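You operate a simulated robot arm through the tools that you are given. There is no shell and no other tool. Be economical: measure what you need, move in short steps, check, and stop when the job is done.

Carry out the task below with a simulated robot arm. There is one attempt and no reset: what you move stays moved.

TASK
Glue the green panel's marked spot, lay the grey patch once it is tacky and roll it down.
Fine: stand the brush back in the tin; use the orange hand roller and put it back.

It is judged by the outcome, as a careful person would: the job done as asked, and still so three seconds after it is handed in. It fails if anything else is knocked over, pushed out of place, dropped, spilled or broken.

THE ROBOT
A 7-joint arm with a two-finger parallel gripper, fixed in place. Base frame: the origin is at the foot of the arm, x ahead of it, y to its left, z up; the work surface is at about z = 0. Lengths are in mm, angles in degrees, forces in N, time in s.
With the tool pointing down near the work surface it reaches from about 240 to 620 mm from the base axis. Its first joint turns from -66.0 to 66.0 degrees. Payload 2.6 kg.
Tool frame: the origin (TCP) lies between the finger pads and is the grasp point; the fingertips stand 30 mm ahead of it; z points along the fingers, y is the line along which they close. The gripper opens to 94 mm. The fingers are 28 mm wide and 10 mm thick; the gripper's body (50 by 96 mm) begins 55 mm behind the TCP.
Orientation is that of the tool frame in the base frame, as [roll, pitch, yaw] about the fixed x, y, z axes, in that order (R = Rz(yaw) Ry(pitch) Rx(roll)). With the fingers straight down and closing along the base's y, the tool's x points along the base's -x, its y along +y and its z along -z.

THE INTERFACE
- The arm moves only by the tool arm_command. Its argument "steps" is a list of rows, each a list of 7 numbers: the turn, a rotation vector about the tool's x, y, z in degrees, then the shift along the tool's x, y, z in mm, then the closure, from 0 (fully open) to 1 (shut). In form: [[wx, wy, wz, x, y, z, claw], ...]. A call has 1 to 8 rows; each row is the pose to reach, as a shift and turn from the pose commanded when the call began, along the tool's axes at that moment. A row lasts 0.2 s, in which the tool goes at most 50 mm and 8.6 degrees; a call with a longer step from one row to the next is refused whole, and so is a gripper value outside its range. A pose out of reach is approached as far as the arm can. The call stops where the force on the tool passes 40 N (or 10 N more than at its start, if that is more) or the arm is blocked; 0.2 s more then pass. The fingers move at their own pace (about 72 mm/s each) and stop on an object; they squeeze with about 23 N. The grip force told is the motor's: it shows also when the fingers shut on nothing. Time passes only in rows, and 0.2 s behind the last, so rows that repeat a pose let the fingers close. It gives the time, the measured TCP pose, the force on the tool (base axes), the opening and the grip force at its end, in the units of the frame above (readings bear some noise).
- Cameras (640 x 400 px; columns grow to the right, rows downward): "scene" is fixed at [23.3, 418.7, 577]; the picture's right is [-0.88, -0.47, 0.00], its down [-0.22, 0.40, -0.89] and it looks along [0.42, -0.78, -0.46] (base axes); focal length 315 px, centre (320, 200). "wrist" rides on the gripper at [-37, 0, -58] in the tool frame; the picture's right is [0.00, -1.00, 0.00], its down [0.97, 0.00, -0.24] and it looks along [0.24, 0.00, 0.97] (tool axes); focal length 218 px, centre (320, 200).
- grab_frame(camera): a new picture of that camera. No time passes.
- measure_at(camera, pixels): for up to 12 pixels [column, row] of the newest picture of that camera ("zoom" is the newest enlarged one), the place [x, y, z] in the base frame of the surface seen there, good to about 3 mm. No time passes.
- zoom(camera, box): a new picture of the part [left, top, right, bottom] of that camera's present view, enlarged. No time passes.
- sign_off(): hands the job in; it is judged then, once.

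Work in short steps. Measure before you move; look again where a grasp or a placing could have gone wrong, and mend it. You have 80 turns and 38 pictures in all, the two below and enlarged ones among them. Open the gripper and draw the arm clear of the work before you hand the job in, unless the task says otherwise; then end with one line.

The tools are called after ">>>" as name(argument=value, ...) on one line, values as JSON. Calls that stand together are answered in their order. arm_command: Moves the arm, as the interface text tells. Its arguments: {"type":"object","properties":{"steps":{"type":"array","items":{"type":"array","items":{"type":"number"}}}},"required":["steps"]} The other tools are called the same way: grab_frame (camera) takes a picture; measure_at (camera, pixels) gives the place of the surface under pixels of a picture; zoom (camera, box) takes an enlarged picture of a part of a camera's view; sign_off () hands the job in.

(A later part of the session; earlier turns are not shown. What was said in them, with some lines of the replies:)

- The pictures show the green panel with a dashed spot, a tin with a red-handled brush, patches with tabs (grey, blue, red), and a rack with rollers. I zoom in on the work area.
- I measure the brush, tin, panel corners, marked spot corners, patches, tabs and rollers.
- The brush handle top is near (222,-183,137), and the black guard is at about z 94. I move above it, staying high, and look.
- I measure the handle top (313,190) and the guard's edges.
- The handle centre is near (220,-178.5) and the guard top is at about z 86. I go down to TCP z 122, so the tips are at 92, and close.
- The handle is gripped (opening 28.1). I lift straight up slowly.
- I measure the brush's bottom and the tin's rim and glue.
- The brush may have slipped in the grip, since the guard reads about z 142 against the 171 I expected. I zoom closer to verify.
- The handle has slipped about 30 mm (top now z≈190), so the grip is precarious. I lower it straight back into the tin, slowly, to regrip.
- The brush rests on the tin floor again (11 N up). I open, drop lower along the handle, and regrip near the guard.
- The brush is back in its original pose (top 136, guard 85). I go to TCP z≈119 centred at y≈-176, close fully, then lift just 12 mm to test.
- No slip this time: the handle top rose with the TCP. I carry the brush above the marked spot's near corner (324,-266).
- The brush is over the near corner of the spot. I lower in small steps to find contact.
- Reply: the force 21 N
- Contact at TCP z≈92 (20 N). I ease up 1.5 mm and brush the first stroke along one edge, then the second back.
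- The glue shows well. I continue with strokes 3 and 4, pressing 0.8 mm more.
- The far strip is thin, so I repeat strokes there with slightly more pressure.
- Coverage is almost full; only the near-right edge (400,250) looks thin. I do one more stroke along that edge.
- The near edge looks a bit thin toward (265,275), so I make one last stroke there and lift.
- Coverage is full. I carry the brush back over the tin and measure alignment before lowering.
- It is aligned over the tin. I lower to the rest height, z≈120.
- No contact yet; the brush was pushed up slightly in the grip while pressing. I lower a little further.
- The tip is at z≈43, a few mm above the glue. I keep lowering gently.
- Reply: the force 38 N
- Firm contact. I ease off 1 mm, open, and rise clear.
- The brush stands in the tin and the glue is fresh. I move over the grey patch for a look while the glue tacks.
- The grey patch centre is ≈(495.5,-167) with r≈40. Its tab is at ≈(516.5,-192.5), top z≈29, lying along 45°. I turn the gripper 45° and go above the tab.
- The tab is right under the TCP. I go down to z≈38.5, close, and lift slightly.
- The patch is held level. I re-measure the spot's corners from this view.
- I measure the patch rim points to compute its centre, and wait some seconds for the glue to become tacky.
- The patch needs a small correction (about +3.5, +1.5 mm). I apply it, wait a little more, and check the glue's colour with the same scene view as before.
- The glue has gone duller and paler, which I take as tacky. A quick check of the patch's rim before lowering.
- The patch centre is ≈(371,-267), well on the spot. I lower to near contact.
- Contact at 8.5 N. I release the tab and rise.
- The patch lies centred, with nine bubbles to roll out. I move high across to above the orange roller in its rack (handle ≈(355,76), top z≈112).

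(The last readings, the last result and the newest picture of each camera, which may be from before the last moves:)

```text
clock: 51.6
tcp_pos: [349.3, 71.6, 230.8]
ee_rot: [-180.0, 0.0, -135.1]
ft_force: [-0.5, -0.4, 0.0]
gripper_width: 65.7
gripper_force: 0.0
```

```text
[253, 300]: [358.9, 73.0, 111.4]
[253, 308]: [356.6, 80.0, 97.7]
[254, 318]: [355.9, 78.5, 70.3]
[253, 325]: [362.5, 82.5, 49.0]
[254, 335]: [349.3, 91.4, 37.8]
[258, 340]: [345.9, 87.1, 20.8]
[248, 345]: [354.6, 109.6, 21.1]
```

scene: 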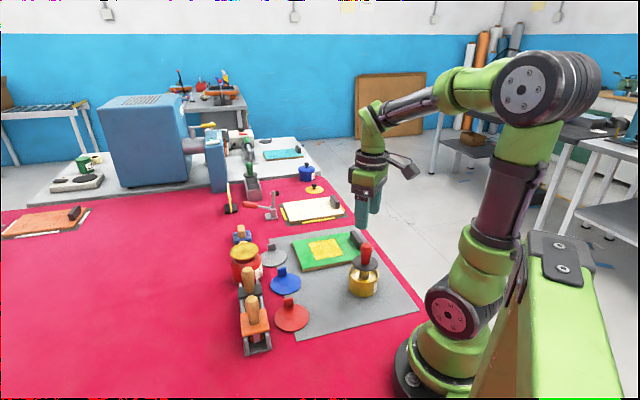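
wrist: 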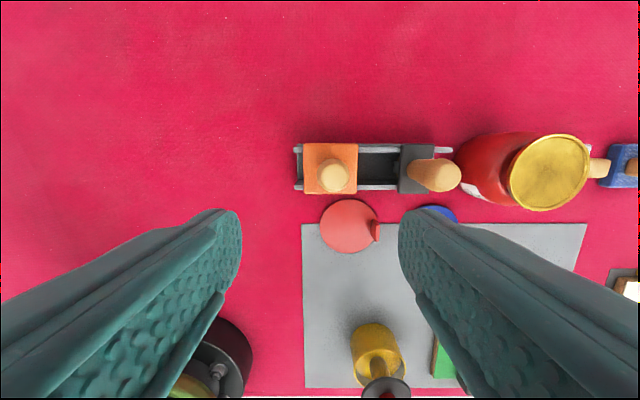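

The handle's centre is ≈(366,72.5), plate top z 49, handle top 111. I descend to TCP z≈84 and close.

>>> arm_command(steps=[[0, 0, 0, -12.3, -11, 30, 0.3], [0, 0, 0, -12.3, -11, 75, 0.3], [0, 0, 0, -12.3, -11, 115, 0.3], [0, 0, 0, -12.3, -11, 147, 0.3], [0, 0, 0, -12.3, -11, 147, 0.7], [0, 0, 0, -12.3, -11, 147, 1], [0, 0, 0, -12.3, -11, 147, 1], [0, 0, 0, -12.3, -11, 147, 1]])

>>> arm_command(steps=[[0, 0, 0, 0, 0, -10, 1], [0, 0, 0, 0, 0, -20, 1], [0, 0, 0, 0, 0, -40, 1], [0, 0, 0, 0, 0, -65, 1], [0, 0, 0, 0, 0, -90, 1], [0, 0, 0, 0, 0, -90, 1]])

>>> zoom(camera="scene", box=[190, 200, 350, 370])

```text
clock: 53.4
tcp_pos: [366.2, 73.9, 86.1]
ee_rot: [179.9, -0.1, -135.0]
ft_force: [-0.1, 0.0, -0.2]
gripper_width: 28.5
gripper_force: 22.7
```

```text
clock: 54.8
tcp_pos: [366.3, 75.5, 175.7]
ee_rot: [179.9, -0.1, -134.9]
ft_force: [0.6, 0.6, -1.7]
gripper_width: 28.6
gripper_force: 23.3
```

```text
2.35 times, centred on (270, 285) of scene
```

zoom: 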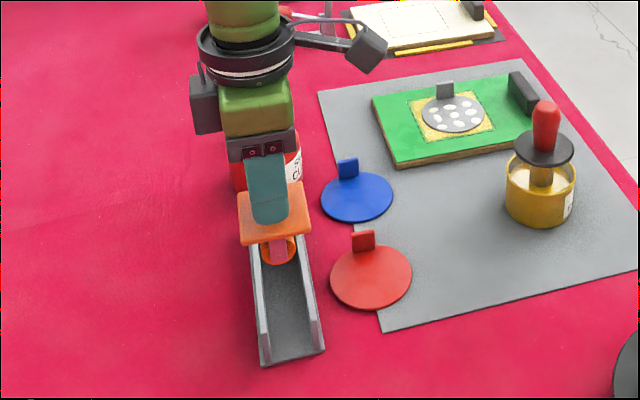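

The roller is lifted. I measure its plate and wheel to learn the wheel's bottom relative to the TCP.

>>> measure_at(camera="zoom", pixels=[[247, 215], [304, 215], [275, 232], [275, 240], [283, 250], [278, 262], [268, 252], [291, 252], [282, 263], [300, 190], [260, 290], [316, 290]])

```text
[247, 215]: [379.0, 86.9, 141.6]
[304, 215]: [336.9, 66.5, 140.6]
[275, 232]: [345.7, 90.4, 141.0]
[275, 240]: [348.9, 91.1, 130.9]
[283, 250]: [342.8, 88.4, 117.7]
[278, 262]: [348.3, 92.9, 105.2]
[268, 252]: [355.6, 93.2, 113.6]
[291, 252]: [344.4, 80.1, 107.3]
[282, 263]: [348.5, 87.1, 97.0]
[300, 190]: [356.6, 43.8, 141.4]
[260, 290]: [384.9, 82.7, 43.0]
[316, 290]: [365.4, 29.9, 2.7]
```

The wheel's bottom is about 77 mm below the TCP and its axle runs along the tool's y. I carry it high to above the patch.

>>> arm_command(steps=[[0, 0, 0, 0, 0, -30, 1], [0, 0, 0, 33.2, -31.3, -30, 1], [0, 0, 0, 66.4, -62.6, -30, 1], [0, 0, 0, 99.7, -93.9, -30, 1], [0, 0, 0, 132.9, -125.2, -30, 1], [0, 0, 0, 166.1, -156.5, -30, 1], [0, 0, 0, 199.3, -187.8, -30, 1], [0, 0, 0, 232.6, -219.2, -30, 1]])

>>> arm_command(steps=[[0, 0, 0, 33.2, -31.3, 0, 1], [0, 0, 0, 33.2, -31.3, 40, 1], [0, 0, 0, 33.2, -31.3, 75, 1], [0, 0, 0, 33.2, -31.3, 90, 1], [0, 0, 0, 33.2, -31.3, 95, 1], [0, 0, 0, 33.2, -31.3, 95, 1]])

>>> zoom(camera="scene", box=[270, 210, 382, 280])

```text
clock: 56.6
tcp_pos: [357.0, -245.6, 203.0]
ee_rot: [180.0, -0.1, -135.0]
ft_force: [0.9, 0.8, -2.3]
gripper_width: 28.5
gripper_force: 23.2
```

```text
clock: 58.0
tcp_pos: [356.0, -290.5, 108.7]
ee_rot: [180.0, 0.0, -135.0]
ft_force: [-0.4, 0.5, -1.8]
gripper_width: 28.4
gripper_force: 22.8
```

```text
5.71 times, centred on (326, 245) of scene
```

zoom: 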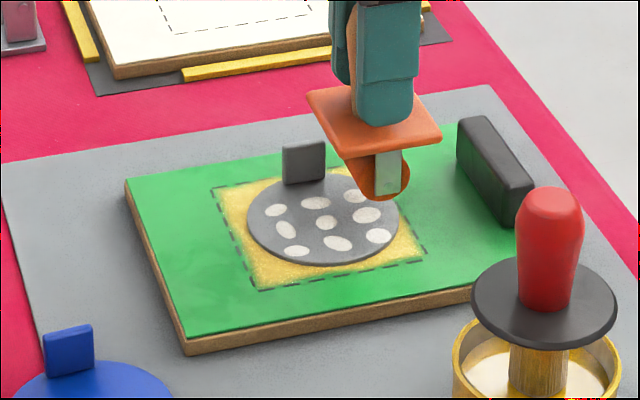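

>>> measure_at(camera="zoom", pixels=[[250, 222], [396, 225], [325, 260], [285, 175], [323, 175], [305, 180], [385, 192], [372, 185], [405, 185], [300, 203], [337, 242], [378, 236]])

```text
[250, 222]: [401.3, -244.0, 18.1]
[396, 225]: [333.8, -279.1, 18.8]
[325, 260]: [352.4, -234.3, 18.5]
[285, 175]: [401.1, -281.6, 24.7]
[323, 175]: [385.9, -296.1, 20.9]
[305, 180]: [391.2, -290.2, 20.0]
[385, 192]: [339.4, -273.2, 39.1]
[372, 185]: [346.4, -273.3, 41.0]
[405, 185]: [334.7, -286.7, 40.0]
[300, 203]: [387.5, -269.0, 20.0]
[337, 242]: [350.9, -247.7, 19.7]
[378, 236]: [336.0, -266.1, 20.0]
```

The patch centre is ≈(372,-270) and the tab's inner face is at +27 mm. I shift to v≈0 and lower to contact.

>>> arm_command(steps=[[0, 0, 0, 0, 2.8, 6, 1], [0, 0, 0, 0, 2.8, 10, 1], [0, 0, 0, 0, 2.8, 12, 1], [0, 0, 0, 0, 2.8, 14, 1], [0, 0, 0, 0, 2.8, 15, 1], [0, 0, 0, 0, 2.8, 16, 1], [0, 0, 0, 0, 2.8, 17, 1]])

```text
clock: 59.6
tcp_pos: [354.8, -290.0, 92.6]
ee_rot: [-179.6, 0.0, -134.9]
ft_force: [0.4, -0.4, 20.6]
gripper_width: 28.9
gripper_force: 22.5
```

Contact at 20 N. I roll along the patch and back.

>>> arm_command(steps=[[0, 0, 0, -14, 0, 0, 1], [0, 0, 0, -28, 0, 0, 1], [0, 0, 0, -42, 0, 0, 1], [0, 0, 0, -57, 0, 0, 1], [0, 0, 0, -42, 0, 0, 1], [0, 0, 0, -24, 0, 0, 1], [0, 0, 0, -6, 0, 0, 1], [0, 0, 0, 6, 0, 0, 1]])

```text
clock: 61.4
tcp_pos: [348.8, -294.0, 90.5]
ee_rot: [-180.0, 0.0, -135.0]
ft_force: [0.5, -0.4, 11.3]
gripper_width: 28.4
gripper_force: 23.1
```

Force is still 11 N. I lift, shift 20 mm away from the tab, and roll the second lane.

>>> arm_command(steps=[[0, 0, 0, 0, 0, -8, 1], [0, 0, 0, -10, 20, -8, 1], [0, 0, 0, -10, 20, 0.5, 1], [0, 0, 0, -24, 20, 0.5, 1], [0, 0, 0, -40, 20, 0.5, 1], [0, 0, 0, -56, 20, 0.5, 1], [0, 0, 0, -36, 20, 0.5, 1], [0, 0, 0, -12, 20, 0.5, 1]])

>>> zoom(camera="scene", box=[270, 210, 382, 280])

```text
clock: 63.2
tcp_pos: [344.4, -272.1, 91.4]
ee_rot: [-179.8, 0.1, -135.0]
ft_force: [-0.5, 0.8, 15.7]
gripper_width: 28.6
gripper_force: 23.1
```

```text
5.71 times, centred on (326, 245) of scene
```

zoom: 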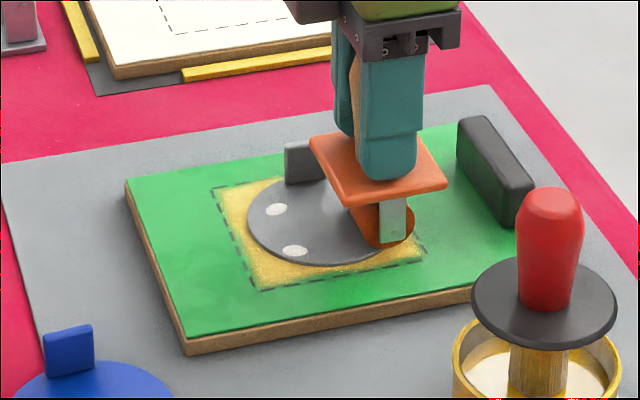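

Two bubbles remain at the far end: (276,209) and (295,250). I measure them.

>>> measure_at(camera="zoom", pixels=[[276, 209], [295, 250], [250, 222], [325, 261], [300, 175]])

```text
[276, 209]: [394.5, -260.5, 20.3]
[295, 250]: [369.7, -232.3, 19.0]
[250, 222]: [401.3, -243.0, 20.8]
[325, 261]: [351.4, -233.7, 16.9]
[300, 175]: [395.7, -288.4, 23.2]
```

They sit at u≈+24, v≈+9 and −28. I roll the second lane again, concentrating on the far end with a bit more pressure.

>>> arm_command(steps=[[0, 0, 0, 0, 0, -8, 1], [0, 0, 0, -30, 6, -8, 1], [0, 0, 0, -30, 6, 0.8, 1], [0, 0, 0, -42, 6, 1, 1], [0, 0, 0, -55, 6, 1, 1], [0, 0, 0, -42, 6, 1, 1], [0, 0, 0, -55, 6, 1, 1], [0, 0, 0, -35, 6, 1, 1]])

>>> arm_command(steps=[[0, 0, 0, 0, 0, -8, 1], [0, 0, 0, 0, -24, -8, 1], [0, 0, 0, 0, -24, 0, 1], [0, 0, 0, -10, -24, 0, 1], [0, 0, 0, -20, -24, 0, 1], [0, 0, 0, -8, -24, 0, 1], [0, 0, 0, -20, -24, 0, 1], [0, 0, 0, 0, -24, 0, 1]])

>>> arm_command(steps=[[0, 0, 0, 0, 0, -30, 1], [0, 0, 0, 30, 0, -70, 1], [0, 0, 0, 30, 20, -100, 1], [0, 0, 0, 30, 20, -100, 1]])

>>> zoom(camera="scene", box=[270, 210, 382, 280])

```text
clock: 65.0
tcp_pos: [363.4, -241.0, 89.5]
ee_rot: [-179.9, 0.0, -135.0]
ft_force: [0.4, 0.1, 20.5]
gripper_width: 28.5
gripper_force: 23.5
```

```text
clock: 66.8
tcp_pos: [381.0, -258.6, 90.0]
ee_rot: [180.0, 0.1, -135.0]
ft_force: [0.9, -0.7, 6.8]
gripper_width: 28.9
gripper_force: 23.7
```

```text
clock: 67.8
tcp_pos: [346.4, -265.2, 189.7]
ee_rot: [180.0, 0.0, -135.0]
ft_force: [0.1, 0.3, -3.3]
gripper_width: 28.8
gripper_force: 23.4
```

```text
5.71 times, centred on (326, 245) of scene
```

zoom: 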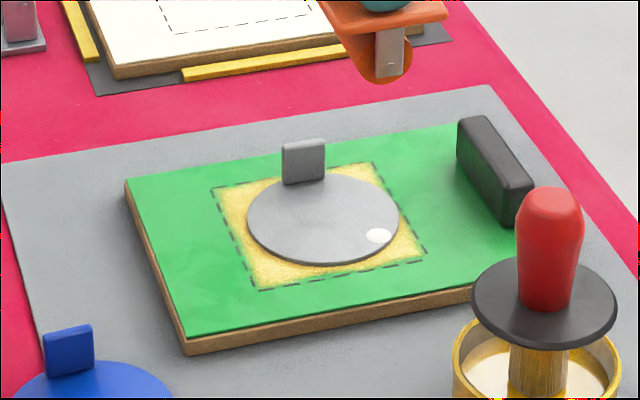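

One bubble is left at (378,235), u≈−23, v≈−28. I come down at that end and roll over it.

>>> arm_command(steps=[[0, 0, 0, 0, 3, 45, 1], [0, 0, 0, 0, 3, 85, 1], [0, 0, 0, 0, 3, 97, 1], [0, 0, 0, 0, 3, 100, 1], [0, 0, 0, 0, 3, 100.5, 1]])

>>> arm_command(steps=[[0, 0, 0, 8, 0, 0.3, 1], [0, 0, 0, 18, 0, 0.3, 1], [0, 0, 0, 6, 0, 0.3, 1], [0, 0, 0, -6, 0, 0.3, 1], [0, 0, 0, 6, 0, 0.3, 1], [0, 0, 0, 18, 0, 0.3, 1], [0, 0, 0, 6, 0, 0.3, 1], [0, 0, 0, -6, 0, 0.3, 1]])

```text
clock: 69.0
tcp_pos: [344.9, -261.9, 90.9]
ee_rot: [-179.9, -0.1, -135.0]
ft_force: [-1.4, 1.1, 7.1]
gripper_width: 28.8
gripper_force: 23.5
```

```text
clock: 70.8
tcp_pos: [348.6, -257.9, 90.0]
ee_rot: [-179.8, 0.1, -135.0]
ft_force: [0.4, 0.8, 16.8]
gripper_width: 28.5
gripper_force: 22.9
```

I lift, then carry the roller back high toward the rack.

>>> arm_command(steps=[[0, 0, 0, 0, 0, -40, 1], [0, 0, 0, 0, 0, -80, 1], [0, 0, 0, 0, 0, -115, 1], [0, 0, 0, -31, 28, -115, 1], [0, 0, 0, -62, 56, -115, 1], [0, 0, 0, -93, 83, -115, 1], [0, 0, 0, -124, 111, -115, 1], [0, 0, 0, -155, 139, -115, 1]])

>>> arm_command(steps=[[0, 0, 0, -31, 28, 0, 1], [0, 0, 0, -62, 56, 0, 1], [0, 0, 0, -92, 83, 0, 1], [0, 0, 0, -92, 83, 25, 1], [0, 0, 0, -92, 83, 45, 1], [0, 0, 0, -92, 83, 45, 1]])

>>> zoom(camera="scene", box=[190, 200, 400, 370])

```text
clock: 72.6
tcp_pos: [359.6, -51.7, 206.2]
ee_rot: [180.0, 0.0, -135.1]
ft_force: [1.1, 0.2, -2.3]
gripper_width: 28.7
gripper_force: 22.7
```

```text
clock: 74.0
tcp_pos: [367.2, 73.6, 159.4]
ee_rot: [-180.0, -0.1, -135.0]
ft_force: [-0.5, 0.5, -1.8]
gripper_width: 28.7
gripper_force: 22.5
```

```text
2.35 times, centred on (295, 285) of scene
```

zoom: 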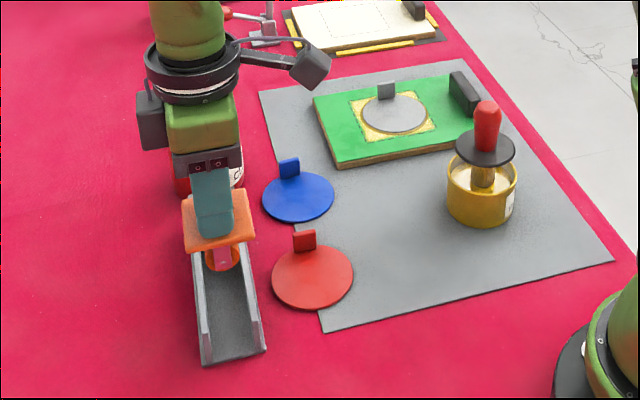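

The patch is smooth, with no bubbles. I check the plate position against its original place before lowering.

>>> measure_at(camera="zoom", pixels=[[188, 200], [188, 248], [251, 238], [220, 240], [222, 262], [210, 262], [236, 262], [195, 300], [252, 290], [228, 300]])

```text
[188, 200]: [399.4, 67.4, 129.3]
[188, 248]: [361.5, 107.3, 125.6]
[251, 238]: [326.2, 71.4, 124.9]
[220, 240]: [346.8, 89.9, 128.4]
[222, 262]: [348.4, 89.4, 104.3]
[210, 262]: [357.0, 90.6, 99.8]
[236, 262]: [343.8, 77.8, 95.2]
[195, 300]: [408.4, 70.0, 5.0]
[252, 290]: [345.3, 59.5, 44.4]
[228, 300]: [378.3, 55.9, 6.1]
```

The wheel is aligned with where it was lifted. I lower gently into the rack.

>>> arm_command(steps=[[0, 0, 0, 0, 0, 20, 1], [0, 0, 0, 0, 0, 38, 1], [0, 0, 0, 0, 0, 50, 1], [0, 0, 0, 0, 0, 60, 1], [0, 0, 0, 0, 0, 68, 1], [0, 0, 0, 0, 0, 72, 1], [0, 0, 0, 0, 0, 74, 1], [0, 0, 0, 0, 0, 74, 1]])

```text
clock: 75.8
tcp_pos: [365.9, 73.3, 85.5]
ee_rot: [180.0, 0.1, -135.0]
ft_force: [0.2, 0.1, -1.3]
gripper_width: 28.8
gripper_force: 22.9
```

No contact yet, so I continue in 1 mm steps.

>>> arm_command(steps=[[0, 0, 0, 0, 0, 1, 1], [0, 0, 0, 0, 0, 2, 1], [0, 0, 0, 0, 0, 2, 1]])

>>> arm_command(steps=[[0, 0, 0, 0, 0, 1, 1], [0, 0, 0, 0, 0, 1, 1]])

```text
clock: 76.6
tcp_pos: [365.9, 72.6, 83.1]
ee_rot: [180.0, 0.0, -134.9]
ft_force: [-0.4, 0.4, -1.1]
gripper_width: 28.4
gripper_force: 23.0
```

```text
clock: 77.2
tcp_pos: [365.7, 73.1, 82.5]
ee_rot: [-180.0, 0.0, -135.0]
ft_force: [-0.1, -0.4, -2.2]
gripper_width: 28.6
gripper_force: 23.2
```

>>> arm_command(steps=[[0, 0, 0, 0, 0, 1, 1], [0, 0, 0, 0, 0, 2, 1], [0, 0, 0, 0, 0, 2, 1]])

```text
clock: 78.0
tcp_pos: [366.8, 72.5, 79.5]
ee_rot: [179.9, 0.0, -134.9]
ft_force: [-0.1, 0.1, -1.2]
gripper_width: 28.8
gripper_force: 23.0
```

>>> arm_command(steps=[[0, 0, 0, 0, 0, 1, 1], [0, 0, 0, 0, 0, 1, 1]])

>>> measure_at(camera="scene", pixels=[[253, 325], [244, 328], [266, 322], [257, 330], [262, 312]])

```text
clock: 78.6
tcp_pos: [367.1, 71.4, 79.1]
ee_rot: [-179.9, 0.0, -135.0]
ft_force: [-1.2, -2.7, 6.1]
gripper_width: 28.5
gripper_force: 22.6
```

```text
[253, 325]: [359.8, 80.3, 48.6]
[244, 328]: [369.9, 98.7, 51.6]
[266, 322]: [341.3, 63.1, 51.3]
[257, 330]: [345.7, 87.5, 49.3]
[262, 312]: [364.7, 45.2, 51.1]
```

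Contact (6 N), and the plate is at its original height. I open and rise straight up.

>>> arm_command(steps=[[0, 0, 0, 0, 0, 0, 0.6], [0, 0, 0, 0, 0, 0, 0.35], [0, 0, 0, 0, 0, 0, 0.3], [0, 0, 0, 0, 0, -30, 0.3], [0, 0, 0, 0, 0, -75, 0.3], [0, 0, 0, 0, 0, -120, 0.3], [0, 0, 0, 0, 0, -165, 0.3]])

>>> arm_command(steps=[[0, 0, 0, 20, 20, -20, 0], [0, 0, 0, 20, 20, -20, 0]])

>>> grab_frame(camera="scene")

>>> zoom(camera="scene", box=[200, 210, 420, 360])

```text
clock: 80.2
tcp_pos: [364.6, 73.0, 246.0]
ee_rot: [180.0, -0.1, -135.0]
ft_force: [-0.6, 0.6, -0.4]
gripper_width: 65.7
gripper_force: 0.0
```

```text
clock: 80.8
tcp_pos: [336.7, 72.8, 264.2]
ee_rot: [-180.0, 0.0, -135.1]
ft_force: [-0.6, -0.2, -0.3]
gripper_width: 93.8
gripper_force: 0.0
```

```text
2 pictures are left
```

scene: 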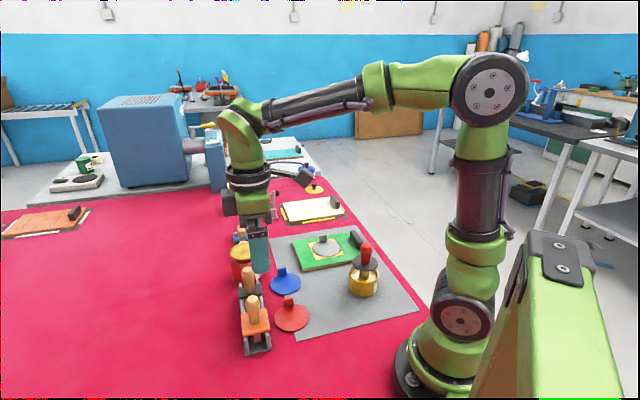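

```text
2.67 times, centred on (310, 285) of scene
```

zoom: 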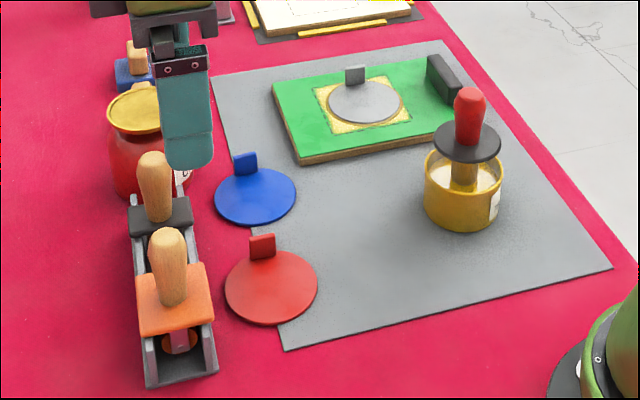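

The brush stands in the tin, the patch is flat on the spot, and the orange roller is back in its rack. The gripper is open and clear, so I hand in.

>>> sign_off()

```text
The job is handed in.
```

The green panel's marked spot is glued, and the grey patch is laid on it and rolled flat with no bubbles left. I judged the glue tacky by its colour going dull, about 22 s after the last brush stroke. The brush is standing back in its tin and the orange roller is back in its rack.
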